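You operate a simulated robot arm through the tools that you are given. There is no shell and no other tool. Be economical: measure what you need, move in short steps, check, and stop when the job is done.

The job below is to be done with a simulated robot arm. You get a single attempt, and the scene is never put back.

TASK
Top the store pump's oil up to between the lines, then prove it below 5 mbar.
Fine: pump oil from the clear bottle, pump off while pouring, lid shut before the pump starts, bottle back, pump off again. Set down upright: oil bottle. Where these are worked on the way, their far stop is far enough and under half their travel is too little: oil cup lid.

Only the result counts: the job must be done as asked and must still hold three seconds after the hand-in. Knocking over, shifting, dropping, spilling or breaking anything else fails it. Lids that push on must go on centred and level and be pressed home; caps that screw on are set level and turned clockwise until they are tight.

THE ROBOT
A 7-joint arm with a three-finger gripper on a trunk, on a base that drives. Base frame: it is fixed to the floor where the robot stands at the start and does not move with it; the origin is under the middle of the robot, x ahead of it, y to its left, z up; the surface under the hand at the start is at about z = 860. Lengths are in mm, angles in rad, forces in N, time in s.
Its first joint turns from -2.897 to 2.897 rad. Places, roughly: oil cup lid [600, 0, 1000]; store pump switch [800, -100, 1000]; vacuum gauge [800, 0, 1100]. Payload 2.69 kg.
The tool frame sits at the grasp point between the pads (the TCP): z along the fingers, y along the line on which they close. The tips reach 29 mm beyond it. The gripper opens to 120 mm. The gripper's body begins 78 mm behind the TCP.
Orientation is that of the tool frame in the base frame, as a unit quaternion [x, y, z, w]. With the fingers straight down and closing along the base's y, the tool's x points along the base's -x, its y along +y and its z along -z.

THE INTERFACE
- The arm moves only by the tool nudge_tool. Its argument "rows" is a list of rows, each a list of 7 numbers: the opening in per cent of the stroke, from 0 (shut) to 100 (fully open), then the shift along the tool's x, y, z in mm, then the turn, a rotation vector about the tool's x, y, z in rad. In form: [[grip, tx, ty, tz, wx, wy, wz], ...]. A call has 1 to 8 rows; each row shifts and turns the commanded pose from where the row before left it, along the tool's axes as they then stand. A row lasts 0.2 s, in which the tool goes at most 50 mm and 0.15 rad; a call with a longer step from one row to the next is refused whole, and so is a gripper value outside its range. A pose out of reach is approached as far as the arm can. The call stops where the force on the tool passes 40 N (or 10 N more than at its start, if that is more) or the arm is blocked; 0.2 s more then pass. Each finger halts on what it meets, pressing with about 24 N; the grip force reading is that of the motor and also rises with nothing between the fingers. The clock runs only during rows and for 0.2 s after the last one: add rows that do not move to give the fingers time. The reply holds the time, the measured pose of the TCP, the force on the tool along the base axes, the opening and the grip force, in the units named above and with some noise, with the torque about the TCP (base axes, N m) and any sound that the robot's microphone picked up.
- Cameras (640 x 400 px; columns grow to the right, rows downward): "scene" is now at [265.8, 146.8, 1445.3]; the picture's right is [-0.49, -0.87, 0.00], its down [-0.42, 0.23, -0.88] and it looks along [0.77, -0.42, -0.48] (base axes); focal length 219 px, centre (320, 200). "wrist" rides on the gripper at [63, 0, -104] in the tool frame; the picture's right is [0.00, 1.00, 0.00], its down [-0.83, 0.00, -0.56] and it looks along [-0.56, 0.00, 0.83] (tool axes); focal length 275 px, centre (320, 200). There is no depth. A picture from a camera that has moved, and an enlarged one, comes with that camera's place and axes in the base frame and with its lens.
- camera(camera): a new picture of that camera. It takes no simulated time.
- lift_body(by): slides the trunk up (or, below 0, down) by that many mm; the arm and the scene camera ride with it, the base frame stays. It gives what a move gives, with no picture.
- roll_base(legs): drives the robot by 1 to 6 legs, each [ahead, left, turn to the left] in mm, mm and rad, along the robot's own axes; the way and the turn of a leg run together, so that a leg with both is an arc; at most 1500 mm and 3.142 rad a leg. The arm and the cameras ride along, it lands a little off, and it stops where it bumps. It gives what a move gives.
- aim_head(pan, tilt): turns the head with the scene camera to pan (to the left, within 2.496 rad either way) and tilt (down, from -0.506 to 1.204), counted from straight ahead of the robot. It gives what a move gives.
- inspect(camera, box): a new picture of the part [left, top, right, bottom] of that camera's present view, enlarged. It takes no simulated time.
- sign_off(): hands the job in; it is judged then, once.

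Work in short steps. Places have to be worked out from the pictures, the camera data and where the tool is seen: move nearer, look again, correct. Check each grasp and each placing, and mend what went wrong. You have 120 turns and 82 pictures in all, those below and enlarged ones among them. Open the gripper and draw the arm clear of the work before you hand the job in, unless the task says otherwise; then end with one line.

The tools are called after "Call:" by a JSON object that holds its "method" and its "body". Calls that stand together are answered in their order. nudge_tool: Moves the arm, as the interface text tells. Its arguments: {"type":"object","properties":{"rows":{"type":"array","items":{"type":"array","items":{"type":"number"}}}},"required":["rows"]} The other tools are called the same way: lift_body (by) slides the trunk up or down; roll_base (legs) drives the base; aim_head (pan, tilt) turns the head that bears the scene camera; camera (camera) takes a picture; inspect (camera, box) takes an enlarged picture of a part of a camera's view; sign_off () hands the job in.

At the start:

```text
time: 0.0
position: [660.1, -247.4, 1337.1]
tcp_rot: [0.0, 1.0, 0.0, 0.0]
contact_force: [0.0, 0.4, -0.1]
wrist_torque: [0.01, -0.06, 0.01]
gripper_width: 119.8
gripper_force: 0.1
trunk travel left (down, up): [-425.0, 161.0]
robot x, y, heading: [3.7, 0.6, 0.002]
head pan, tilt: [-0.506, 0.504]
```

scene: 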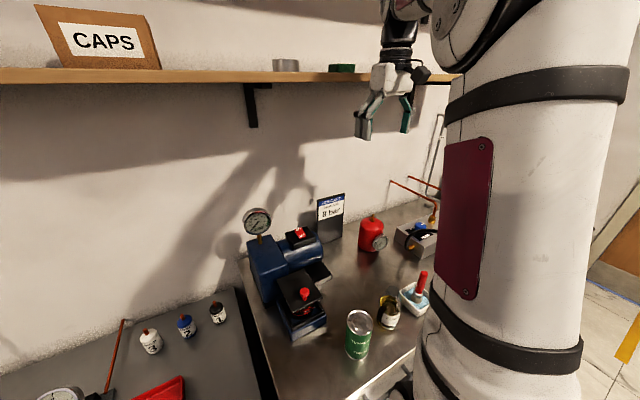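
wrist: 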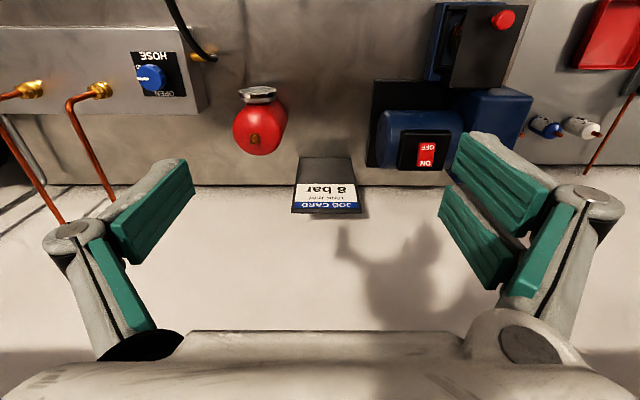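

The pump (blue) is ahead, with a rocker switch, a gauge, and a black box with red knob (oil cup lid?). I take enlarged looks to identify things.

Call:
{"method": "inspect", "body": {"camera": "scene", "box": [230, 190, 350, 350]}}

Call:
{"method": "inspect", "body": {"camera": "scene", "box": [330, 200, 450, 370]}}

```text
2.50 times, centred on (290, 270) of scene
camera zoom: at [265.8, 146.8, 1445.3], right [-0.49, -0.87, 0.0], down [-0.42, 0.23, -0.88], along [0.77, -0.42, -0.48], focal length 547 px, centre (395, 25)
```

zoom: 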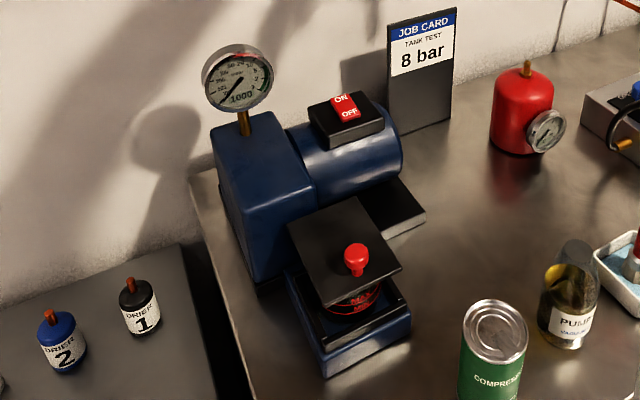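

```text
2.35 times, centred on (390, 285) of scene
camera zoom: at [265.8, 146.8, 1445.3], right [-0.49, -0.87, 0.0], down [-0.42, 0.23, -0.88], along [0.77, -0.42, -0.48], focal length 515 px, centre (155, 0)
```

zoom: 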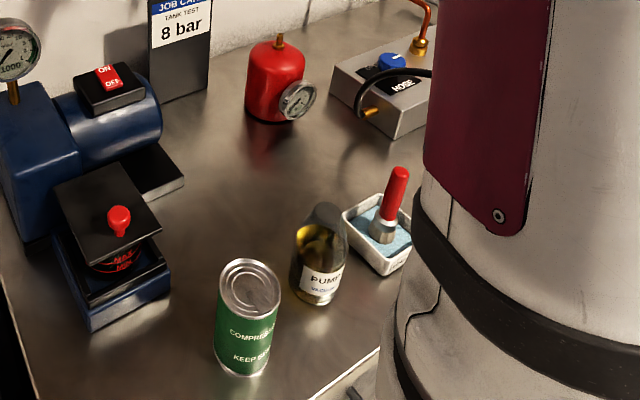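

The pump's cup lid has a red knob and the clear bottle stands at about (500,-190). I'm too near for a good reach and view, so I back up the base by 200 mm and look with both cameras.

Call:
{"method": "roll_base", "body": {"legs": [[-200, 0, 0]]}}

Call:
{"method": "camera", "body": {"camera": "wrist"}}

Call:
{"method": "camera", "body": {"camera": "scene"}}

```text
time: 1.6
position: [457.8, -247.0, 1337.9]
tcp_rot: [0.0, 1.0, 0.0, -0.001]
contact_force: [-0.1, 0.4, -0.4]
wrist_torque: [0.03, -0.02, -0.01]
gripper_width: 119.9
gripper_force: 0.0
trunk travel left (down, up): [-425.0, 161.0]
robot x, y, heading: [-201.8, 1.8, -0.001]
head pan, tilt: [-0.506, 0.504]
```

```text
77 pictures are left
camera wrist: at [394.6, -247.0, 1440.4], right [0.0, 1.0, 0.0], down [0.83, 0.0, 0.56], along [0.56, 0.0, -0.83], focal length 275 px, centre (320, 200)
```

wrist: 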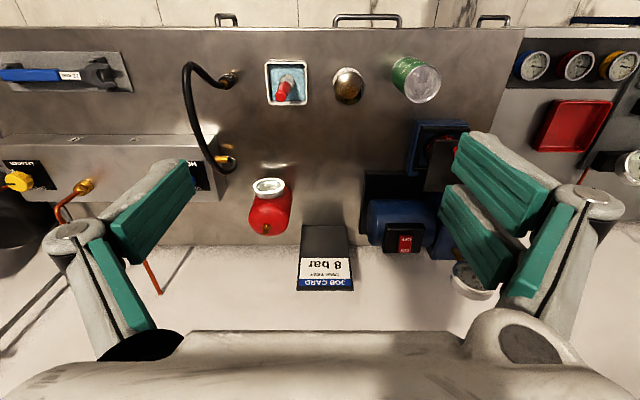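

```text
76 pictures are left
camera scene: at [65.4, 146.6, 1445.3], right [-0.49, -0.87, 0.0], down [-0.42, 0.23, -0.88], along [0.77, -0.43, -0.48], focal length 219 px, centre (320, 200)
```

scene: 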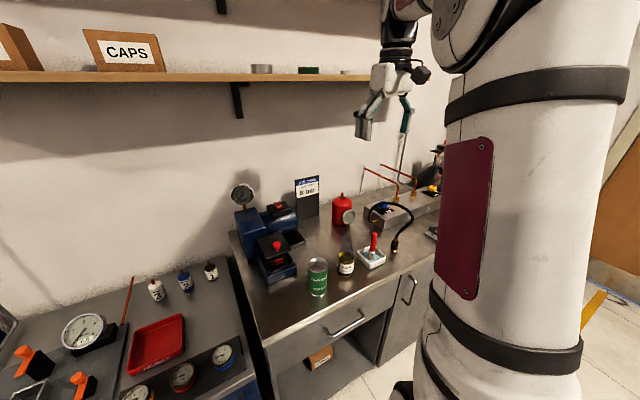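

I enlarge the bottle/cup in the wrist view and in the scene view.

Call:
{"method": "inspect", "body": {"camera": "wrist", "box": [320, 40, 480, 260]}}

Call:
{"method": "inspect", "body": {"camera": "scene", "box": [225, 175, 385, 305]}}

```text
1.82 times, centred on (400, 150) of wrist
camera zoom: at [394.6, -247.0, 1440.4], right [0.0, 1.0, 0.0], down [0.83, 0.0, 0.56], along [0.56, 0.0, -0.83], focal length 500 px, centre (174, 291)
```

zoom: 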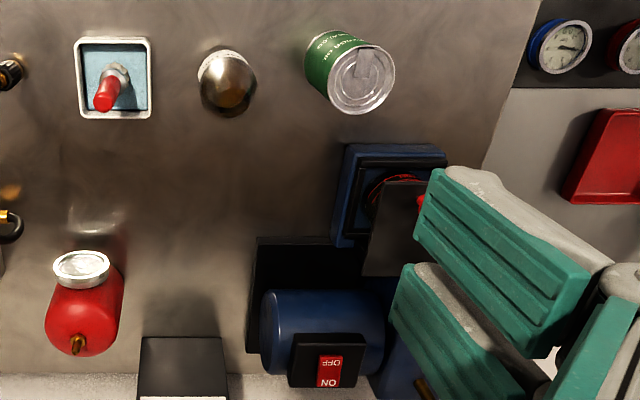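

```text
3.08 times, centred on (305, 240) of scene
camera zoom: at [65.4, 146.6, 1445.3], right [-0.49, -0.87, 0.0], down [-0.42, 0.23, -0.88], along [0.77, -0.43, -0.48], focal length 674 px, centre (366, 77)
```

zoom: 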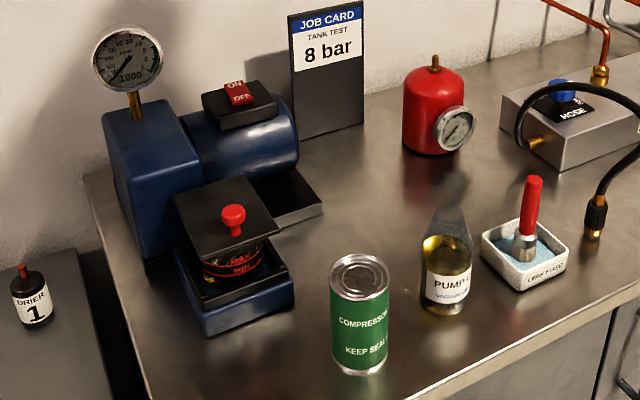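

Bottle is at about (497,-194), can at about (483,-90). I bring the wrist camera near to the cup to understand lid and level.

Call:
{"method": "nudge_tool", "body": {"rows": [[100, -5, 30, 25, 0, 0, 0], [100, -5, 30, 25, 0, 0, 0], [100, -5, 30, 25, 0, 0, 0], [100, -5, 30, 25, 0, 0, 0], [100, -5, 30, 25, 0, 0, 0], [100, -5, 30, 25, 0, 0, 0], [100, -5, 30, 25, 0, 0, 0], [100, -5, 30, 25, 0, 0, 0]]}}

Call:
{"method": "camera", "body": {"camera": "wrist"}}

```text
time: 3.4
position: [498.7, -7.9, 1136.1]
tcp_rot: [0.001, 1.0, -0.001, 0.0]
contact_force: [-1.1, -0.5, 0.0]
wrist_torque: [0.01, -0.02, 0.03]
gripper_width: 120.2
gripper_force: 0.0
trunk travel left (down, up): [-425.0, 161.0]
robot x, y, heading: [-203.7, 0.1, 0.003]
head pan, tilt: [-0.506, 0.504]
```

```text
73 pictures are left
camera wrist: at [434.9, -7.5, 1239.9], right [0.0, 1.0, 0.0], down [0.83, 0.0, 0.56], along [0.56, 0.0, -0.83], focal length 275 px, centre (320, 200)
```

wrist: 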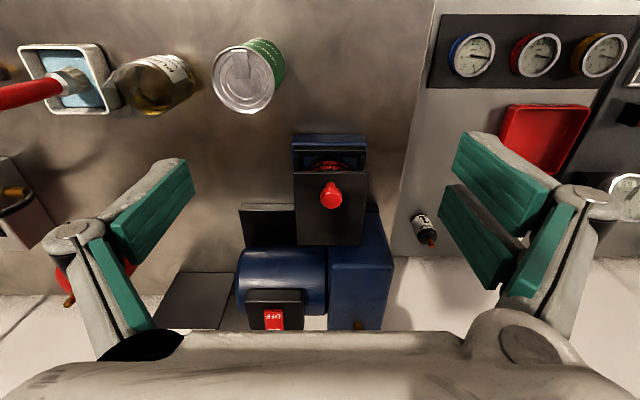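

Knob at about (581,3). I enlarge the lid region and look from the scene camera zoomed.

Call:
{"method": "inspect", "body": {"camera": "wrist", "box": [230, 120, 410, 340]}}

Call:
{"method": "inspect", "body": {"camera": "scene", "box": [255, 220, 305, 290]}}

```text
1.82 times, centred on (320, 230) of wrist
camera zoom: at [434.9, -7.5, 1239.9], right [0.0, 1.0, 0.0], down [0.83, 0.0, 0.56], along [0.56, 0.0, -0.83], focal length 500 px, centre (320, 146)
```

zoom: 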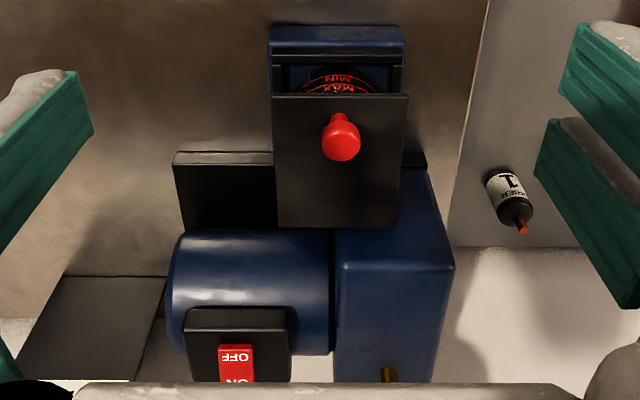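

```text
5.71 times, centred on (280, 255) of scene
camera zoom: at [65.2, 146.4, 1445.4], right [-0.49, -0.87, 0.0], down [-0.42, 0.23, -0.88], along [0.77, -0.43, -0.48], focal length 1251 px, centre (549, -114)
```

zoom: 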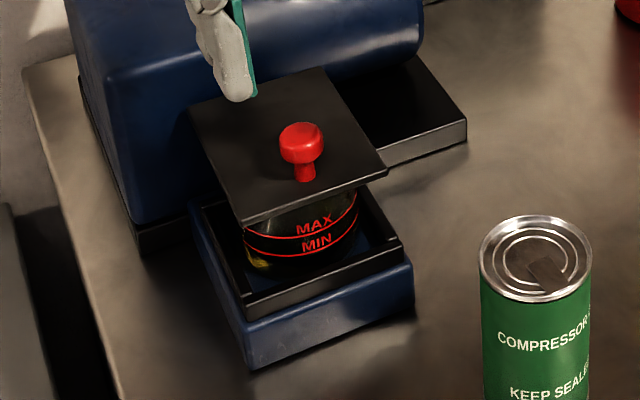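

I tilt the tool 45° forward so the wrist camera looks level, and lower a bit, to see the lid from the front.

Call:
{"method": "nudge_tool", "body": {"rows": [[100, 0, 0, 0, 0, -0.15, 0], [100, 0, 0, 0, 0, -0.15, 0], [100, 0, 0, 0, 0, -0.15, 0], [100, 0, 0, 0, 0, -0.15, 0], [100, 0, 0, 0, 0, -0.15, 0], [100, 0, 0, 0, 0, -0.035, 0], [100, 27, 0, 27, 0, 0, 0], [100, 27, 0, 27, 0, 0, 0]]}}

Call:
{"method": "camera", "body": {"camera": "wrist"}}

```text
time: 5.2
position: [497.6, -6.2, 1061.3]
tcp_rot: [0.001, 0.924, -0.001, 0.383]
contact_force: [0.9, -0.3, 0.2]
wrist_torque: [0.03, 0.01, 0.03]
gripper_width: 119.9
gripper_force: 0.1
trunk travel left (down, up): [-425.0, 161.0]
robot x, y, heading: [-198.7, 1.9, 0.001]
head pan, tilt: [-0.506, 0.504]
```

```text
70 pictures are left
camera wrist: at [378.4, -6.9, 1088.9], right [0.0, 1.0, 0.0], down [0.19, 0.0, 0.98], along [0.98, 0.0, -0.19], focal length 275 px, centre (320, 200)
```

wrist: 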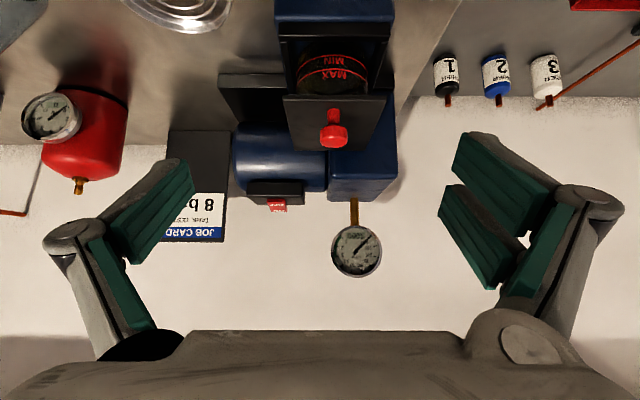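

Call:
{"method": "inspect", "body": {"camera": "wrist", "box": [260, 0, 420, 160]}}

```text
2.50 times, centred on (340, 80) of wrist
camera zoom: at [378.4, -6.9, 1088.9], right [0.0, 1.0, 0.0], down [0.19, 0.0, 0.98], along [0.98, 0.0, -0.19], focal length 688 px, centre (270, 500)
```

zoom: 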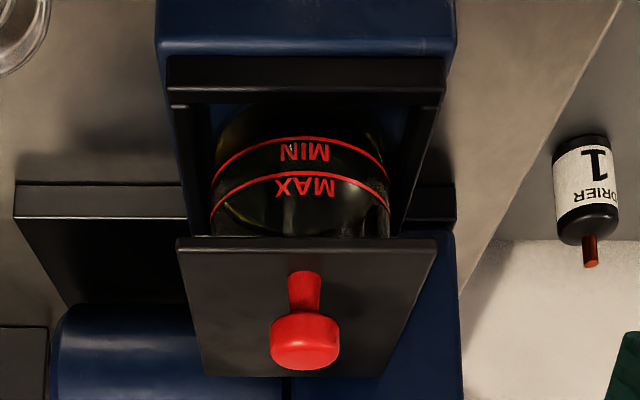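

The knob bulb triangulates to about (596,4,992). I approach along the 45° tool axis with the fingers partly shut, stopping short to check.

Call:
{"method": "nudge_tool", "body": {"rows": [[40, -20, 10, 0, 0, 0, 0], [40, 0, 0, 35, 0, 0, 0], [40, 0, 0, 35, 0, 0, 0]]}}

Call:
{"method": "camera", "body": {"camera": "wrist"}}

Call:
{"method": "inspect", "body": {"camera": "scene", "box": [225, 180, 345, 290]}}

```text
time: 6.0
position: [562.2, 3.6, 1025.8]
tcp_rot: [-0.001, 0.924, 0.001, 0.382]
contact_force: [-0.8, -0.4, 0.3]
wrist_torque: [-0.02, 0.01, -0.01]
gripper_width: 47.7
gripper_force: 0.1
trunk travel left (down, up): [-425.0, 161.0]
robot x, y, heading: [-204.0, 4.2, 0.0]
head pan, tilt: [-0.506, 0.504]
```

```text
68 pictures are left
camera wrist: at [442.9, 3.9, 1053.3], right [0.0, 1.0, 0.0], down [0.19, 0.0, 0.98], along [0.98, 0.0, -0.19], focal length 275 px, centre (320, 200)
```

wrist: 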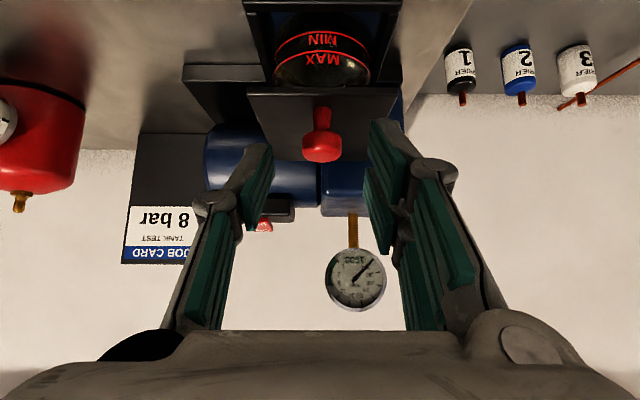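

```text
3.64 times, centred on (285, 235) of scene
camera zoom: at [64.9, 146.7, 1445.4], right [-0.49, -0.87, 0.0], down [-0.42, 0.23, -0.88], along [0.77, -0.43, -0.48], focal length 796 px, centre (447, 73)
```

zoom: 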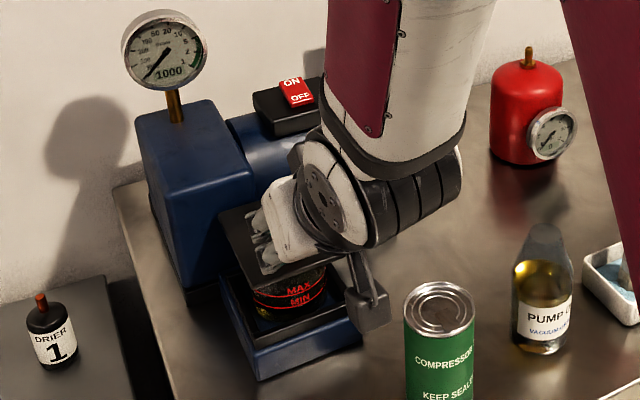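

Knob checks out at (596,5,991). I advance the last 25 mm and close on it.

Call:
{"method": "nudge_tool", "body": {"rows": [[40, 0, 1, 13, 0, 0, 0], [40, 0, 0, 12, 0, 0, 0], [0, 0, 0, 0, 0, 0, 0], [0, 0, 0, 0, 0, 0, 0], [0, 0, 0, 0, 0, 0, 0]]}}

Call:
{"method": "inspect", "body": {"camera": "wrist", "box": [220, 40, 420, 240]}}

```text
time: 7.2
position: [579.4, 5.1, 1007.8]
tcp_rot: [0.0, 0.924, -0.002, 0.383]
contact_force: [1.3, 5.7, -1.7]
wrist_torque: [0.01, 0.05, 0.22]
gripper_width: 22.5
gripper_force: 44.8
trunk travel left (down, up): [-425.0, 161.0]
robot x, y, heading: [-199.8, -4.9, -0.005]
head pan, tilt: [-0.506, 0.504]
```

```text
2.00 times, centred on (320, 140) of wrist
camera zoom: at [460.6, 4.8, 1035.3], right [0.0, 1.0, 0.0], down [0.2, 0.0, 0.98], along [0.98, 0.0, -0.2], focal length 551 px, centre (320, 320)
```

zoom: 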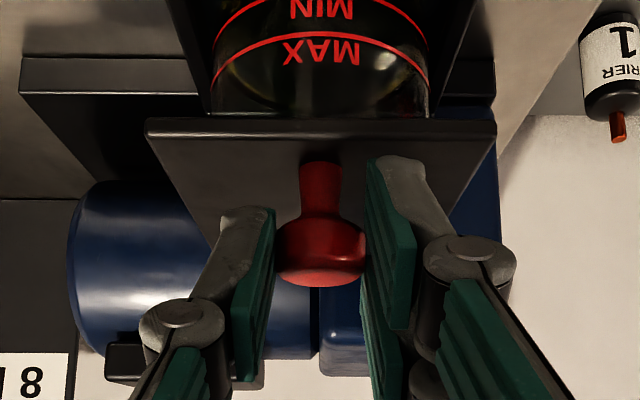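

The knob is held. I try a small straight lift to learn how the lid moves.

Call:
{"method": "nudge_tool", "body": {"rows": [[0, -3, 0, -3, 0, 0, 0], [0, -3, 0, -3, 0, 0, 0], [0, -3, 0, -3, 0, 0, 0]]}}

Call:
{"method": "inspect", "body": {"camera": "wrist", "box": [220, 40, 420, 240]}}

```text
time: 8.0
position: [580.6, 4.0, 1018.8]
tcp_rot: [-0.001, 0.925, 0.0, 0.381]
contact_force: [15.9, 10.0, -18.4]
wrist_torque: [0.07, 1.06, 0.24]
gripper_width: 22.7
gripper_force: 45.1
trunk travel left (down, up): [-425.0, 161.0]
robot x, y, heading: [-200.9, -1.0, 0.001]
head pan, tilt: [-0.506, 0.504]
```

```text
2.00 times, centred on (320, 140) of wrist
camera zoom: at [462.0, 4.8, 1047.4], right [0.0, 1.0, 0.0], down [0.2, 0.01, 0.98], along [0.98, 0.0, -0.2], focal length 551 px, centre (320, 320)
```

zoom: 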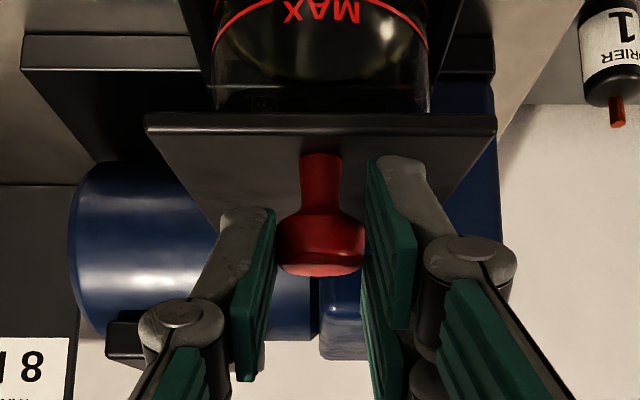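

The lid is hinged at the back (front edge lifts). I follow the arc, turning the tool with it, two steps first.

Call:
{"method": "nudge_tool", "body": {"rows": [[0, -8.5, 0, -2.8, 0, 0.026, 0], [0, -8, 0, -3.2, 0, 0.026, 0], [0, -11.4, 0, -2.1, 0, 0.05, 0], [0, -11.4, 0, -2.1, 0, 0.055, 0]]}}

Call:
{"method": "camera", "body": {"camera": "wrist"}}

```text
time: 9.0
position: [600.6, 4.2, 1053.9]
tcp_rot: [-0.001, 0.952, 0.0, 0.307]
contact_force: [-1.0, 14.9, -15.4]
wrist_torque: [0.23, 1.43, 0.3]
gripper_width: 21.7
gripper_force: 45.3
trunk travel left (down, up): [-425.0, 161.0]
robot x, y, heading: [-198.8, -1.2, 0.001]
head pan, tilt: [-0.506, 0.504]
```

```text
64 pictures are left
camera wrist: at [488.7, 4.6, 1100.1], right [0.0, 1.0, 0.0], down [0.35, 0.0, 0.94], along [0.94, 0.0, -0.35], focal length 275 px, centre (320, 200)
```

wrist: 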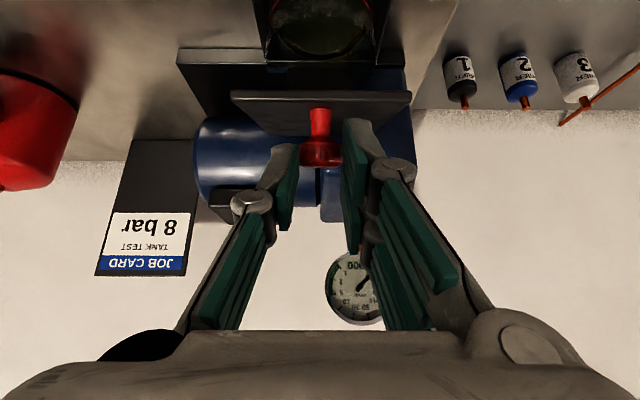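

Lid follows nicely. I continue along the arc to about 80°.

Call:
{"method": "nudge_tool", "body": {"rows": [[0, -11.9, 1, -0.4, 0, 0.07, 0], [0, -11.9, 1, -0.4, 0, 0.07, 0], [0, -12, 0.5, 0.8, 0, 0.07, 0], [0, -12, 0.5, 0.8, 0, 0.07, 0], [0, -12.1, 0, 2.2, 0, 0.085, 0], [0, -12.1, 0, 2.2, 0, 0.09, 0]]}}

Call:
{"method": "camera", "body": {"camera": "wrist"}}

Call:
{"method": "inspect", "body": {"camera": "scene", "box": [225, 180, 345, 290]}}

```text
time: 9.5
position: [615.3, 0.7, 1072.7]
tcp_rot: [0.003, 0.963, -0.003, 0.269]
contact_force: [-15.6, -6.4, 25.1]
wrist_torque: [-0.31, -0.15, 0.16]
gripper_width: 0.0
gripper_force: 28.8
trunk travel left (down, up): [-425.0, 161.0]
robot x, y, heading: [-199.9, 1.0, 0.002]
head pan, tilt: [-0.506, 0.504]
stopped in row 2: the force on the tool passed its limit at 82 N (the readings are from after the stop); the commanded pose is now the measured one
```

```text
63 pictures are left
camera wrist: at [507.4, 2.1, 1128.2], right [0.0, 1.0, -0.01], down [0.42, 0.0, 0.91], along [0.91, -0.01, -0.42], focal length 275 px, centre (320, 200)
```

wrist: 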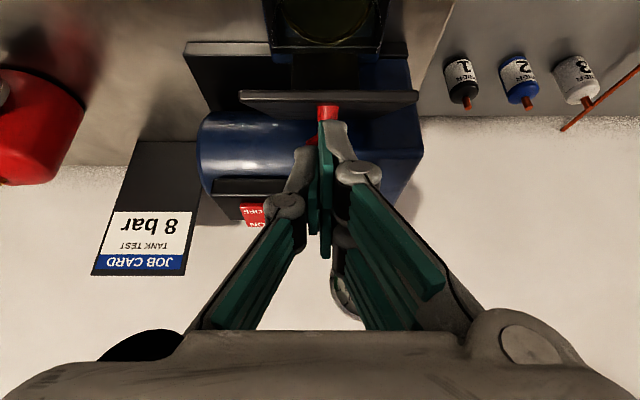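

```text
3.64 times, centred on (285, 235) of scene
camera zoom: at [63.2, 146.3, 1445.9], right [-0.49, -0.87, 0.0], down [-0.42, 0.23, -0.88], along [0.77, -0.43, -0.48], focal length 796 px, centre (447, 73)
```

zoom: 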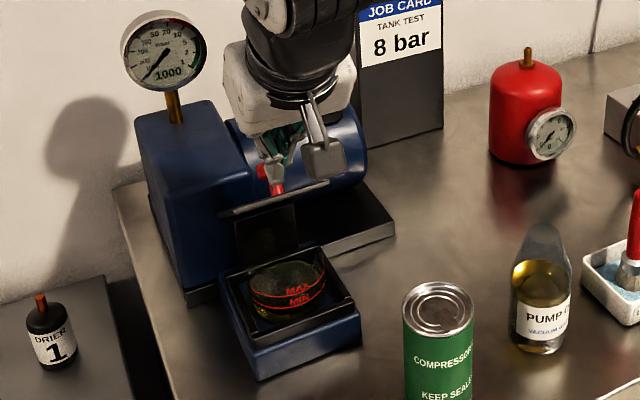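

The grip slipped off the knob. I look closer at how the lid and fingers stand.

Call:
{"method": "inspect", "body": {"camera": "wrist", "box": [220, 40, 440, 240]}}

Call:
{"method": "inspect", "body": {"camera": "scene", "box": [265, 200, 325, 260]}}

```text
2.00 times, centred on (330, 140) of wrist
camera zoom: at [507.4, 2.1, 1128.2], right [0.0, 1.0, -0.01], down [0.42, 0.0, 0.91], along [0.91, -0.01, -0.42], focal length 551 px, centre (300, 320)
```

zoom: 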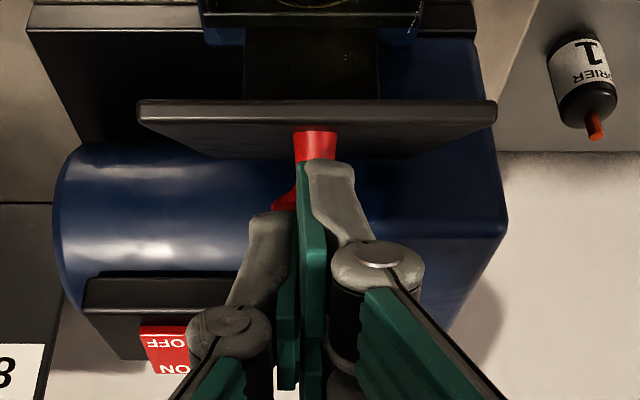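

```text
6.67 times, centred on (295, 230) of scene
camera zoom: at [63.2, 146.3, 1445.9], right [-0.49, -0.87, 0.0], down [-0.42, 0.23, -0.88], along [0.77, -0.43, -0.48], focal length 1460 px, centre (487, 0)
```

zoom: 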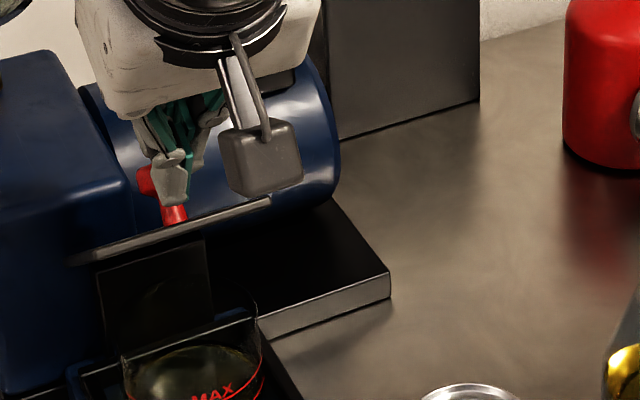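

The lid stays at roughly 30–35° and seems friction-held. I draw the fingers straight back along the tool axis and check that the lid stays.

Call:
{"method": "nudge_tool", "body": {"rows": [[0, 0, 0, -20, 0, 0, 0], [0, 0, 0, -25, 0, 0, 0], [0, 0, 0, -25, 0, 0, 0]]}}

Call:
{"method": "inspect", "body": {"camera": "wrist", "box": [180, 0, 460, 260]}}

```text
time: 10.3
position: [580.9, 3.3, 1128.4]
tcp_rot: [0.002, 0.964, -0.002, 0.266]
contact_force: [0.0, 0.8, -0.5]
wrist_torque: [0.05, -0.02, 0.0]
gripper_width: 0.0
gripper_force: 28.8
trunk travel left (down, up): [-425.0, 161.0]
robot x, y, heading: [-200.3, 3.4, 0.004]
head pan, tilt: [-0.506, 0.504]
```

```text
1.54 times, centred on (320, 130) of wrist
camera zoom: at [472.7, 4.2, 1184.6], right [0.0, 1.0, 0.0], down [0.43, 0.0, 0.9], along [0.9, 0.0, -0.43], focal length 424 px, centre (320, 308)
```

zoom: 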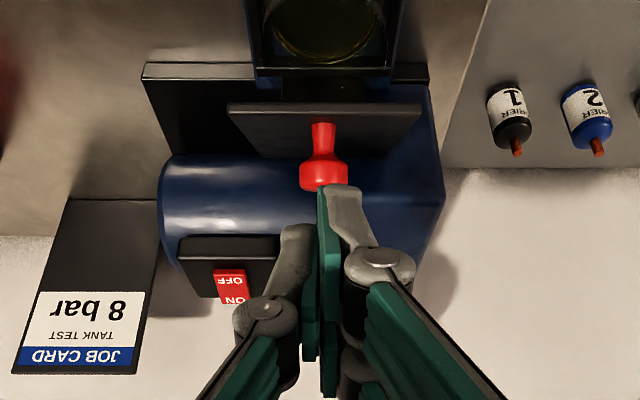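

The lid holds by friction. I'll tilt the tool flatter (about 72°), come in from the front with closed fingers and push the lid from underneath.

Call:
{"method": "nudge_tool", "body": {"rows": [[0, 0, 0, 0, 0, -0.1434, 0], [0, 0, 0, 0, 0, -0.1434, 0], [0, 0, 0, 0, 0, -0.1434, 0], [0, 0, 0, 0, 0, -0.1434, 0], [0, 0, 0, 0, 0, -0.1434, 0], [0, 10.6, 0, -32.5, 0, 0, 0], [0, 10.6, 0, -32.5, 0, 0, 0]]}}

Call:
{"method": "nudge_tool", "body": {"rows": [[0, 39.3, 0, 12.8, 0, 0, 0], [0, 39.3, 0, 12.8, 0, 0, 0], [0, 39.3, 0, 12.8, 0, 0, 0]]}}

Call:
{"method": "camera", "body": {"camera": "wrist"}}

Call:
{"method": "inspect", "body": {"camera": "scene", "box": [225, 180, 345, 290]}}

```text
time: 11.9
position: [556.0, 4.7, 1144.7]
tcp_rot: [0.001, 0.81, -0.002, 0.587]
contact_force: [0.3, 0.2, -0.2]
wrist_torque: [0.01, -0.04, 0.01]
gripper_width: 0.2
gripper_force: 28.6
out of reach, approached as far as the arm can: row 6, 7
trunk travel left (down, up): [-425.0, 161.0]
robot x, y, heading: [-201.2, 0.3, 0.001]
head pan, tilt: [-0.506, 0.504]
```

```text
time: 12.7
position: [570.7, 2.9, 1022.2]
tcp_rot: [0.002, 0.808, -0.002, 0.589]
contact_force: [-0.1, -0.9, 0.6]
wrist_torque: [0.02, 0.04, 0.01]
gripper_width: 0.0
gripper_force: 28.8
out of reach, approached as far as the arm can: row 1, 2
trunk travel left (down, up): [-425.0, 161.0]
robot x, y, heading: [-200.0, -2.4, -0.0]
head pan, tilt: [-0.506, 0.504]
```

```text
58 pictures are left
camera wrist: at [451.9, 4.5, 992.6], right [0.0, 1.0, -0.01], down [-0.27, 0.01, 0.96], along [0.96, 0.0, 0.27], focal length 275 px, centre (320, 200)
```

wrist: 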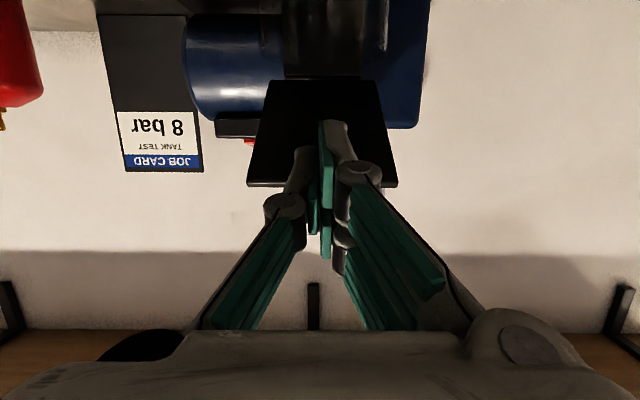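

```text
3.64 times, centred on (285, 235) of scene
camera zoom: at [64.6, 146.6, 1445.4], right [-0.49, -0.87, 0.0], down [-0.42, 0.23, -0.88], along [0.77, -0.43, -0.48], focal length 796 px, centre (447, 73)
```

zoom: 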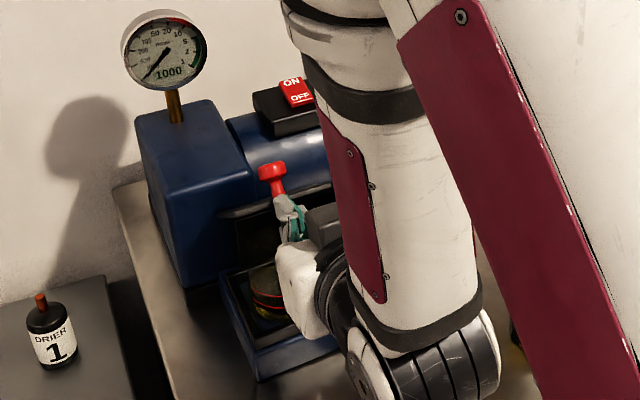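

Fingertips are just under the lid's front edge. I push forward and up along the arc.

Call:
{"method": "nudge_tool", "body": {"rows": [[0, -1.2, 0, 13.3, 0, 0, 0], [0, -8.8, 0, 10.8, 0, 0, 0], [0, -10.1, 0, 8.3, 0, 0, 0], [0, -9.4, 0, 9.5, 0, 0, 0]]}}

Call:
{"method": "camera", "body": {"camera": "wrist"}}

```text
time: 13.1
position: [575.5, 4.4, 1026.2]
tcp_rot: [0.003, 0.805, -0.002, 0.593]
contact_force: [-29.2, 1.1, 24.2]
wrist_torque: [0.07, -0.81, 0.12]
gripper_width: 0.0
gripper_force: 28.8
trunk travel left (down, up): [-425.0, 161.0]
robot x, y, heading: [-202.2, -4.4, 0.003]
head pan, tilt: [-0.506, 0.504]
stopped in row 1: the force on the tool passed its limit at 61 N (the readings are from after the stop); the commanded pose is now the measured one
```

```text
56 pictures are left
camera wrist: at [457.1, 4.7, 994.6], right [0.0, 1.0, 0.0], down [-0.28, 0.01, 0.96], along [0.96, 0.0, 0.28], focal length 275 px, centre (320, 200)
```

wrist: 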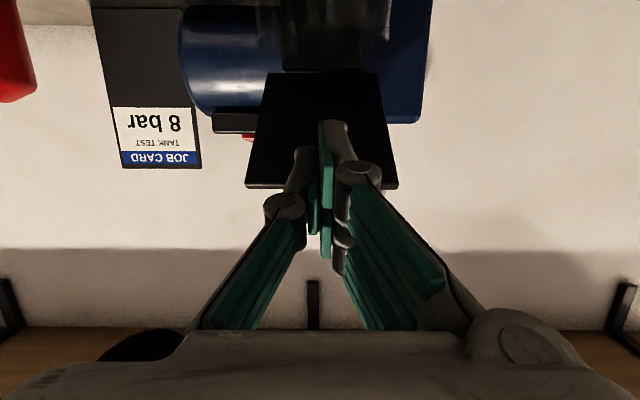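

The tip met the lid's front edge from the end. I back off, go 20 mm lower, then forward underneath.

Call:
{"method": "nudge_tool", "body": {"rows": [[0, 3.7, -1, -11.4, 0, 0, 0], [0, 19, 0, 6.2, 0, 0, 0], [0, -3.4, 0, 10.5, 0, 0, 0], [0, -3.4, 0, 10.5, 0, 0, 0]]}}

Call:
{"method": "camera", "body": {"camera": "wrist"}}

```text
time: 14.1
position: [588.7, 3.3, 1002.1]
tcp_rot: [0.003, 0.807, -0.002, 0.59]
contact_force: [-1.3, 0.6, -0.6]
wrist_torque: [0.03, 0.01, -0.02]
gripper_width: 0.0
gripper_force: 28.7
trunk travel left (down, up): [-425.0, 161.0]
robot x, y, heading: [-201.6, 2.8, -0.003]
head pan, tilt: [-0.506, 0.504]
```

```text
55 pictures are left
camera wrist: at [470.0, 3.5, 972.3], right [0.0, 1.0, -0.01], down [-0.28, 0.01, 0.96], along [0.96, 0.0, 0.28], focal length 275 px, centre (320, 200)
```

wrist: 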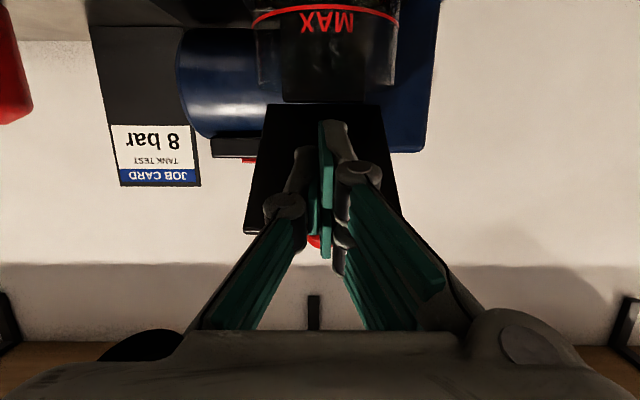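

Now under the lid without contact. I sweep up and forward.

Call:
{"method": "nudge_tool", "body": {"rows": [[0, -10.7, 0, 7, 0, 0, 0], [0, -12.9, 0, 7.4, 0, 0, 0], [0, -12, 0, 7.7, 0, 0, 0], [0, -10.4, 0, 9.2, 0, 0, 0]]}}

Call:
{"method": "camera", "body": {"camera": "wrist"}}

```text
time: 15.1
position: [632.7, 3.0, 1035.8]
tcp_rot: [0.002, 0.807, -0.002, 0.591]
contact_force: [0.2, 0.1, -0.8]
wrist_torque: [0.0, 0.0, 0.0]
gripper_width: 0.0
gripper_force: 28.4
trunk travel left (down, up): [-425.0, 161.0]
robot x, y, heading: [-199.7, 0.8, 0.003]
head pan, tilt: [-0.506, 0.504]
```

```text
54 pictures are left
camera wrist: at [514.1, 4.0, 1006.7], right [0.0, 1.0, -0.01], down [-0.28, 0.01, 0.96], along [0.96, 0.0, 0.28], focal length 275 px, centre (320, 200)
```

wrist: 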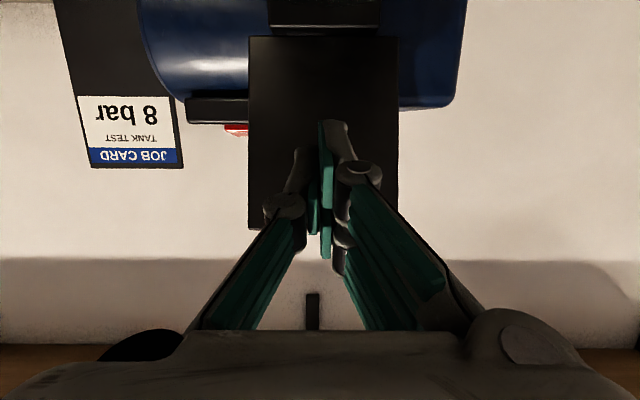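

Lid is now at about 75° or more. I push on to its far stop.

Call:
{"method": "nudge_tool", "body": {"rows": [[0, -8.1, 0, 12.1, 0, 0, 0], [0, -4.3, 0, 13.3, 0, 0, 0], [0, -2, 0, 12, 0, 0, 0], [0, 0, 0, 12, 0, 0, 0]]}}

Call:
{"method": "camera", "body": {"camera": "wrist"}}

```text
time: 16.1
position: [683.8, 4.4, 1035.8]
tcp_rot: [0.001, 0.807, -0.001, 0.59]
contact_force: [-0.9, 0.8, 1.3]
wrist_torque: [0.02, 0.01, 0.01]
gripper_width: 0.0
gripper_force: 29.2
trunk travel left (down, up): [-425.0, 161.0]
robot x, y, heading: [-202.9, 1.3, 0.002]
head pan, tilt: [-0.506, 0.504]
```

```text
53 pictures are left
camera wrist: at [565.5, 3.7, 1005.3], right [0.0, 1.0, -0.01], down [-0.28, 0.01, 0.96], along [0.96, 0.0, 0.28], focal length 275 px, centre (320, 200)
```

wrist: 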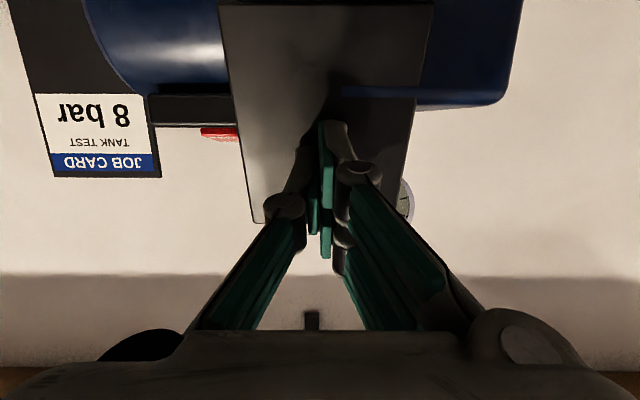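

The lid now leans back past vertical and holds there. I withdraw the fingers back and up.

Call:
{"method": "nudge_tool", "body": {"rows": [[0, 9.2, 0, -44.3, 0, 0, 0], [0, 9.2, 0, -44.3, 0, 0, 0], [0, -38, 0, -12.3, 0, 0, 0], [0, -38, 0, -12.3, 0, 0, 0], [0, -38, 0, -12.3, 0, 0, 0]]}}

Call:
{"method": "inspect", "body": {"camera": "scene", "box": [225, 180, 345, 290]}}

```text
time: 17.3
position: [592.9, 2.4, 1165.8]
tcp_rot: [0.001, 0.807, -0.002, 0.591]
contact_force: [0.0, 0.1, 0.4]
wrist_torque: [-0.03, -0.04, 0.0]
gripper_width: 0.0
gripper_force: 28.8
trunk travel left (down, up): [-425.0, 161.0]
robot x, y, heading: [-200.3, -3.9, -0.002]
head pan, tilt: [-0.506, 0.504]
```

```text
3.64 times, centred on (285, 235) of scene
camera zoom: at [65.2, 146.7, 1445.2], right [-0.49, -0.87, 0.0], down [-0.42, 0.23, -0.88], along [0.77, -0.43, -0.48], focal length 796 px, centre (447, 73)
```

zoom: 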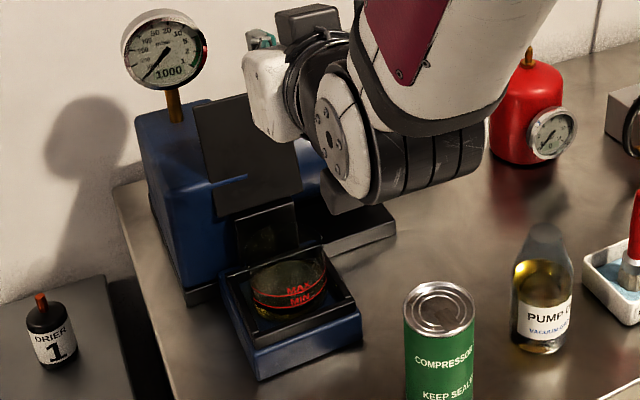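

Lid stands open. I back the base 150 mm, then examine cup and bottle with the scene camera.

Call:
{"method": "roll_base", "body": {"legs": [[-150, 0, 0]]}}

Call:
{"method": "inspect", "body": {"camera": "scene", "box": [240, 200, 300, 260]}}

Call:
{"method": "camera", "body": {"camera": "scene"}}

```text
time: 18.7
position: [442.3, 3.0, 1164.7]
tcp_rot: [0.001, 0.807, -0.002, 0.591]
contact_force: [-0.5, 0.6, 0.0]
wrist_torque: [-0.03, 0.0, -0.01]
gripper_width: 0.0
gripper_force: 28.6
trunk travel left (down, up): [-425.0, 161.0]
robot x, y, heading: [-353.0, -4.5, 0.001]
head pan, tilt: [-0.506, 0.504]
```

```text
6.67 times, centred on (270, 230) of scene
camera zoom: at [-85.6, 146.9, 1445.3], right [-0.49, -0.87, 0.0], down [-0.42, 0.23, -0.88], along [0.77, -0.43, -0.48], focal length 1460 px, centre (653, 0)
```

zoom: 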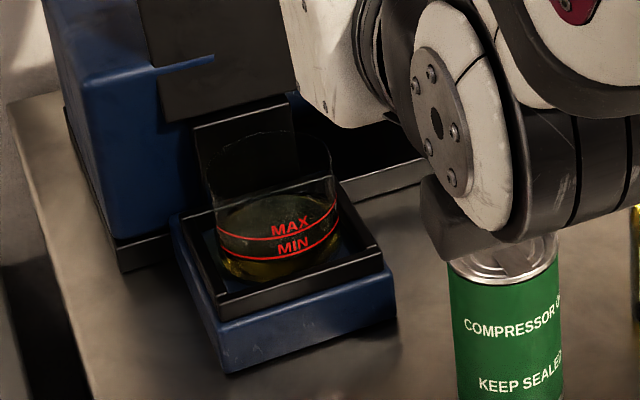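

```text
50 pictures are left
camera scene: at [-85.6, 146.9, 1445.3], right [-0.49, -0.87, 0.0], down [-0.42, 0.23, -0.88], along [0.77, -0.43, -0.48], focal length 219 px, centre (320, 200)
```

scene: 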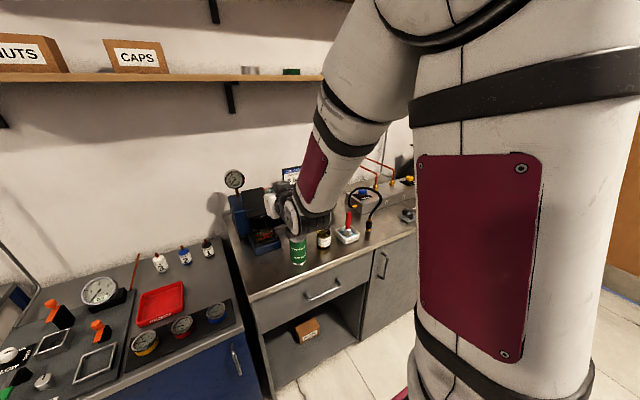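

I turn the tool straight down for an overhead view of cup and bottle.

Call:
{"method": "nudge_tool", "body": {"rows": [[100, 0, 0, 0, 0, 0.14, 0], [100, 0, 0, 0, 0, 0.14, 0], [100, 0, 0, 0, 0, 0.14, 0], [100, 0, 0, 0, 0, 0.14, 0], [100, 0, 0, 0, 0, 0.14, 0], [100, 0, 0, 0, 0, 0.14, 0], [100, 0, 0, 0, 0, 0.14, 0], [100, 0, 0, 0, 0, 0.14, 0]]}}

Call:
{"method": "nudge_tool", "body": {"rows": [[100, 0, 0, 0, 0, 0.138, 0], [100, -29, -34, 10, 0, 0, 0], [100, -29, -34, 10, 0, 0, 0], [100, 0, -34, 10, 0, 0, 0]]}}

Call:
{"method": "camera", "body": {"camera": "wrist"}}

```text
time: 20.5
position: [442.4, 2.8, 1164.7]
tcp_rot: [0.002, 0.997, 0.0, 0.071]
contact_force: [0.7, -0.8, 1.1]
wrist_torque: [0.04, -0.05, -0.02]
gripper_width: 119.8
gripper_force: 0.1
trunk travel left (down, up): [-425.0, 161.0]
robot x, y, heading: [-348.5, -2.0, -0.001]
head pan, tilt: [-0.506, 0.504]
```

```text
time: 21.5
position: [501.1, -97.2, 1135.5]
tcp_rot: [0.002, 1.0, 0.0, 0.003]
contact_force: [-0.4, 1.2, 0.3]
wrist_torque: [-0.1, -0.03, 0.0]
gripper_width: 119.6
gripper_force: 0.1
trunk travel left (down, up): [-425.0, 161.0]
robot x, y, heading: [-353.7, -0.7, -0.002]
head pan, tilt: [-0.506, 0.504]
```

```text
49 pictures are left
camera wrist: at [437.4, -97.5, 1237.7], right [0.0, 1.0, 0.0], down [0.83, 0.0, 0.56], along [0.56, 0.0, -0.83], focal length 275 px, centre (320, 200)
```

wrist: 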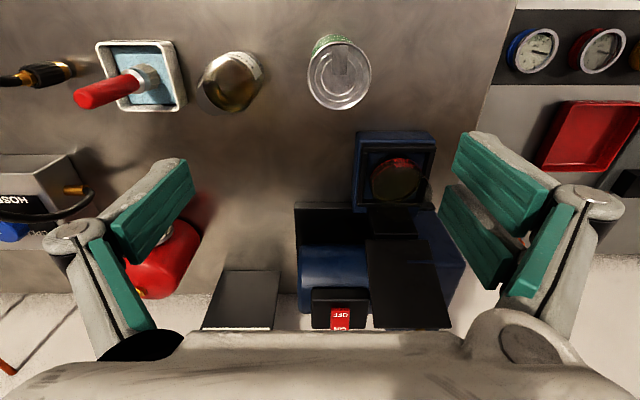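

Call:
{"method": "inspect", "body": {"camera": "wrist", "box": [340, 120, 460, 260]}}

Call:
{"method": "inspect", "body": {"camera": "wrist", "box": [170, 20, 290, 140]}}

```text
2.86 times, centred on (400, 190) of wrist
camera zoom: at [437.4, -97.5, 1237.7], right [0.0, 1.0, 0.0], down [0.83, 0.0, 0.56], along [0.56, 0.0, -0.83], focal length 786 px, centre (91, 229)
```

zoom: 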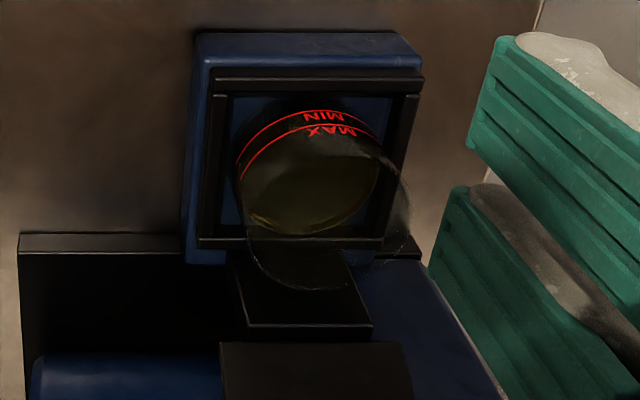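

```text
3.33 times, centred on (230, 80) of wrist
camera zoom: at [437.4, -97.5, 1237.7], right [0.0, 1.0, 0.0], down [0.83, 0.0, 0.56], along [0.56, 0.0, -0.83], focal length 918 px, centre (620, 600)
```

zoom: 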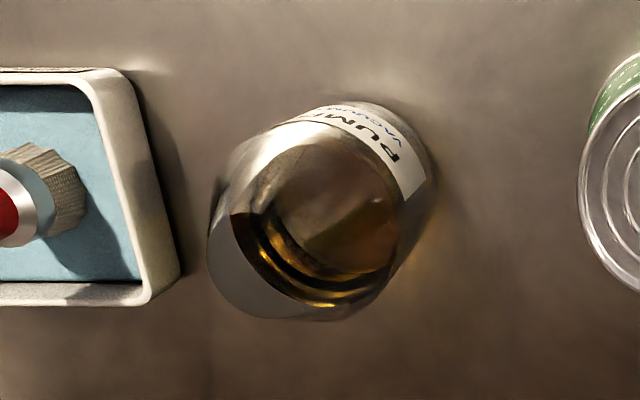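

Cup centre is about (611,1). I look at the bottle shape more closely from the scene camera.

Call:
{"method": "inspect", "body": {"camera": "scene", "box": [305, 215, 345, 255]}}

```text
10.00 times, centred on (325, 235) of scene
camera zoom: at [-85.8, 147.4, 1445.3], right [-0.48, -0.87, 0.0], down [-0.42, 0.23, -0.88], along [0.77, -0.42, -0.48], focal length 2190 px, centre (270, -150)
```

zoom: 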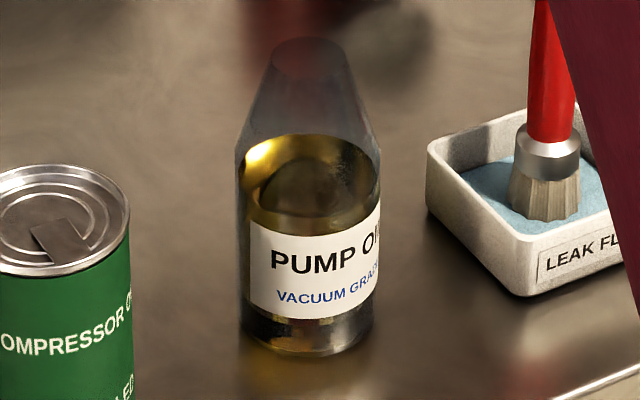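

Bottle: open mouth, ~55 mm body, centre (496,-190), top z≈992, shoulder at z≈955. I tilt the tool to 60° and go above it with the fingers at 72 mm.

Call:
{"method": "nudge_tool", "body": {"rows": [[60, 0, 0, 0, 0, -0.1496, 0], [60, 0, 0, 0, 0, -0.1496, 0], [60, 0, 0, 0, 0, -0.1496, 0], [60, 0, 0, 0, 0, -0.1496, 0], [60, 0, 0, 0, 0, -0.1496, 0], [60, 0, 0, 0, 0, -0.1496, 0], [60, 0, 0, 0, 0, -0.1496, 0]]}}

Call:
{"method": "nudge_tool", "body": {"rows": [[60, 23.9, -31, 11.9, 0, 0, 0], [60, 23.9, -31, 11.9, 0, 0, 0], [60, 23.9, -31, 11.9, 0, 0, 0]]}}

Call:
{"method": "camera", "body": {"camera": "wrist"}}

Call:
{"method": "camera", "body": {"camera": "scene"}}

```text
time: 23.1
position: [500.2, -96.6, 1134.4]
tcp_rot: [0.0, 0.864, -0.002, 0.503]
contact_force: [0.7, 1.7, 0.4]
wrist_torque: [-0.08, 0.03, -0.18]
gripper_width: 72.0
gripper_force: 0.0
trunk travel left (down, up): [-425.0, 161.0]
robot x, y, heading: [-352.2, -3.2, -0.001]
head pan, tilt: [-0.506, 0.504]
```

```text
time: 23.9
position: [495.6, -191.8, 1056.0]
tcp_rot: [0.001, 0.864, -0.002, 0.503]
contact_force: [-0.5, 0.7, -0.2]
wrist_torque: [-0.03, 0.03, -0.06]
gripper_width: 72.1
gripper_force: 0.0
trunk travel left (down, up): [-425.0, 161.0]
robot x, y, heading: [-348.5, 1.6, 0.005]
head pan, tilt: [-0.506, 0.504]
```

```text
45 pictures are left
camera wrist: at [373.6, -190.8, 1051.2], right [0.0, 1.0, -0.01], down [-0.07, 0.01, 1.0], along [1.0, 0.0, 0.07], focal length 275 px, centre (320, 200)
```

wrist: 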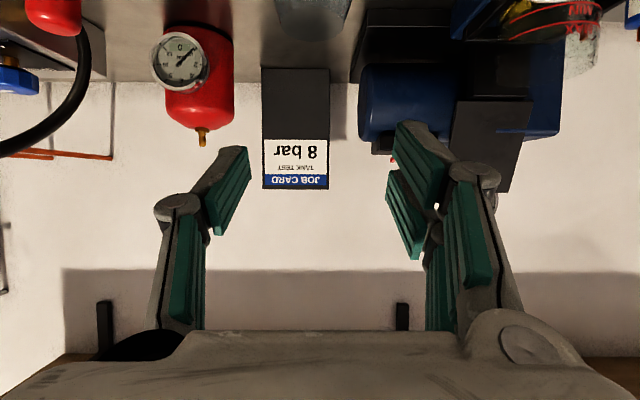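

```text
44 pictures are left
camera scene: at [-85.9, 147.3, 1445.3], right [-0.48, -0.87, 0.0], down [-0.42, 0.23, -0.88], along [0.77, -0.42, -0.48], focal length 219 px, centre (320, 200)
```

scene: 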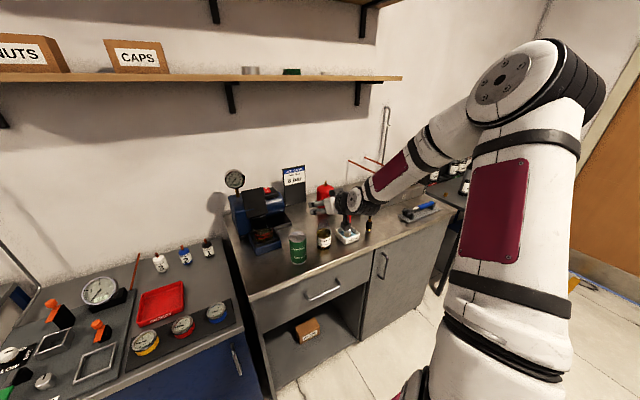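

Aligned in y. I descend 70 mm and check.

Call:
{"method": "nudge_tool", "body": {"rows": [[60, 30.3, -1, 17.5, 0, 0, 0], [60, 30.3, 0, 17.5, 0, 0, 0]]}}

Call:
{"method": "camera", "body": {"camera": "wrist"}}

Call:
{"method": "inspect", "body": {"camera": "scene", "box": [285, 190, 385, 260]}}

```text
time: 24.5
position: [497.7, -192.8, 985.5]
tcp_rot: [0.002, 0.864, -0.002, 0.503]
contact_force: [0.5, -0.8, -0.4]
wrist_torque: [0.05, -0.01, 0.02]
gripper_width: 72.0
gripper_force: 0.0
trunk travel left (down, up): [-425.0, 161.0]
robot x, y, heading: [-350.3, 0.4, -0.001]
head pan, tilt: [-0.506, 0.504]
```

```text
43 pictures are left
camera wrist: at [374.8, -192.3, 981.2], right [0.0, 1.0, -0.01], down [-0.07, 0.01, 1.0], along [1.0, 0.0, 0.07], focal length 275 px, centre (320, 200)
```

wrist: 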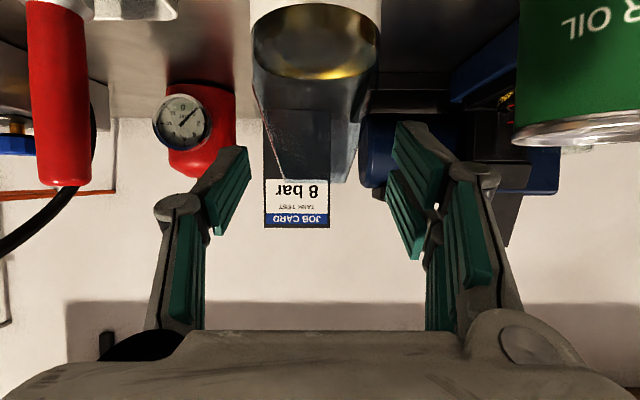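

```text
5.71 times, centred on (335, 225) of scene
camera zoom: at [-86.0, 146.9, 1445.4], right [-0.49, -0.87, 0.0], down [-0.42, 0.23, -0.88], along [0.77, -0.43, -0.48], focal length 1251 px, centre (234, 57)
```

zoom: 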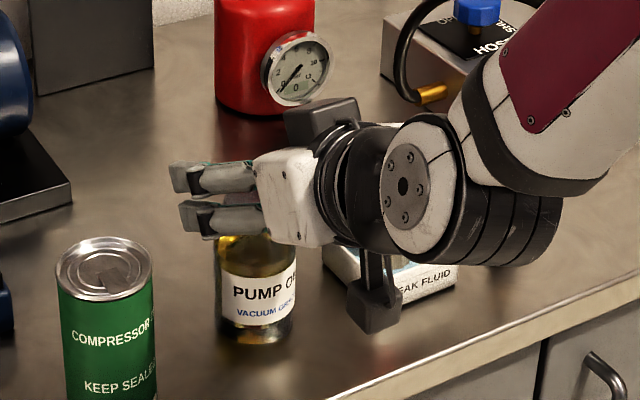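

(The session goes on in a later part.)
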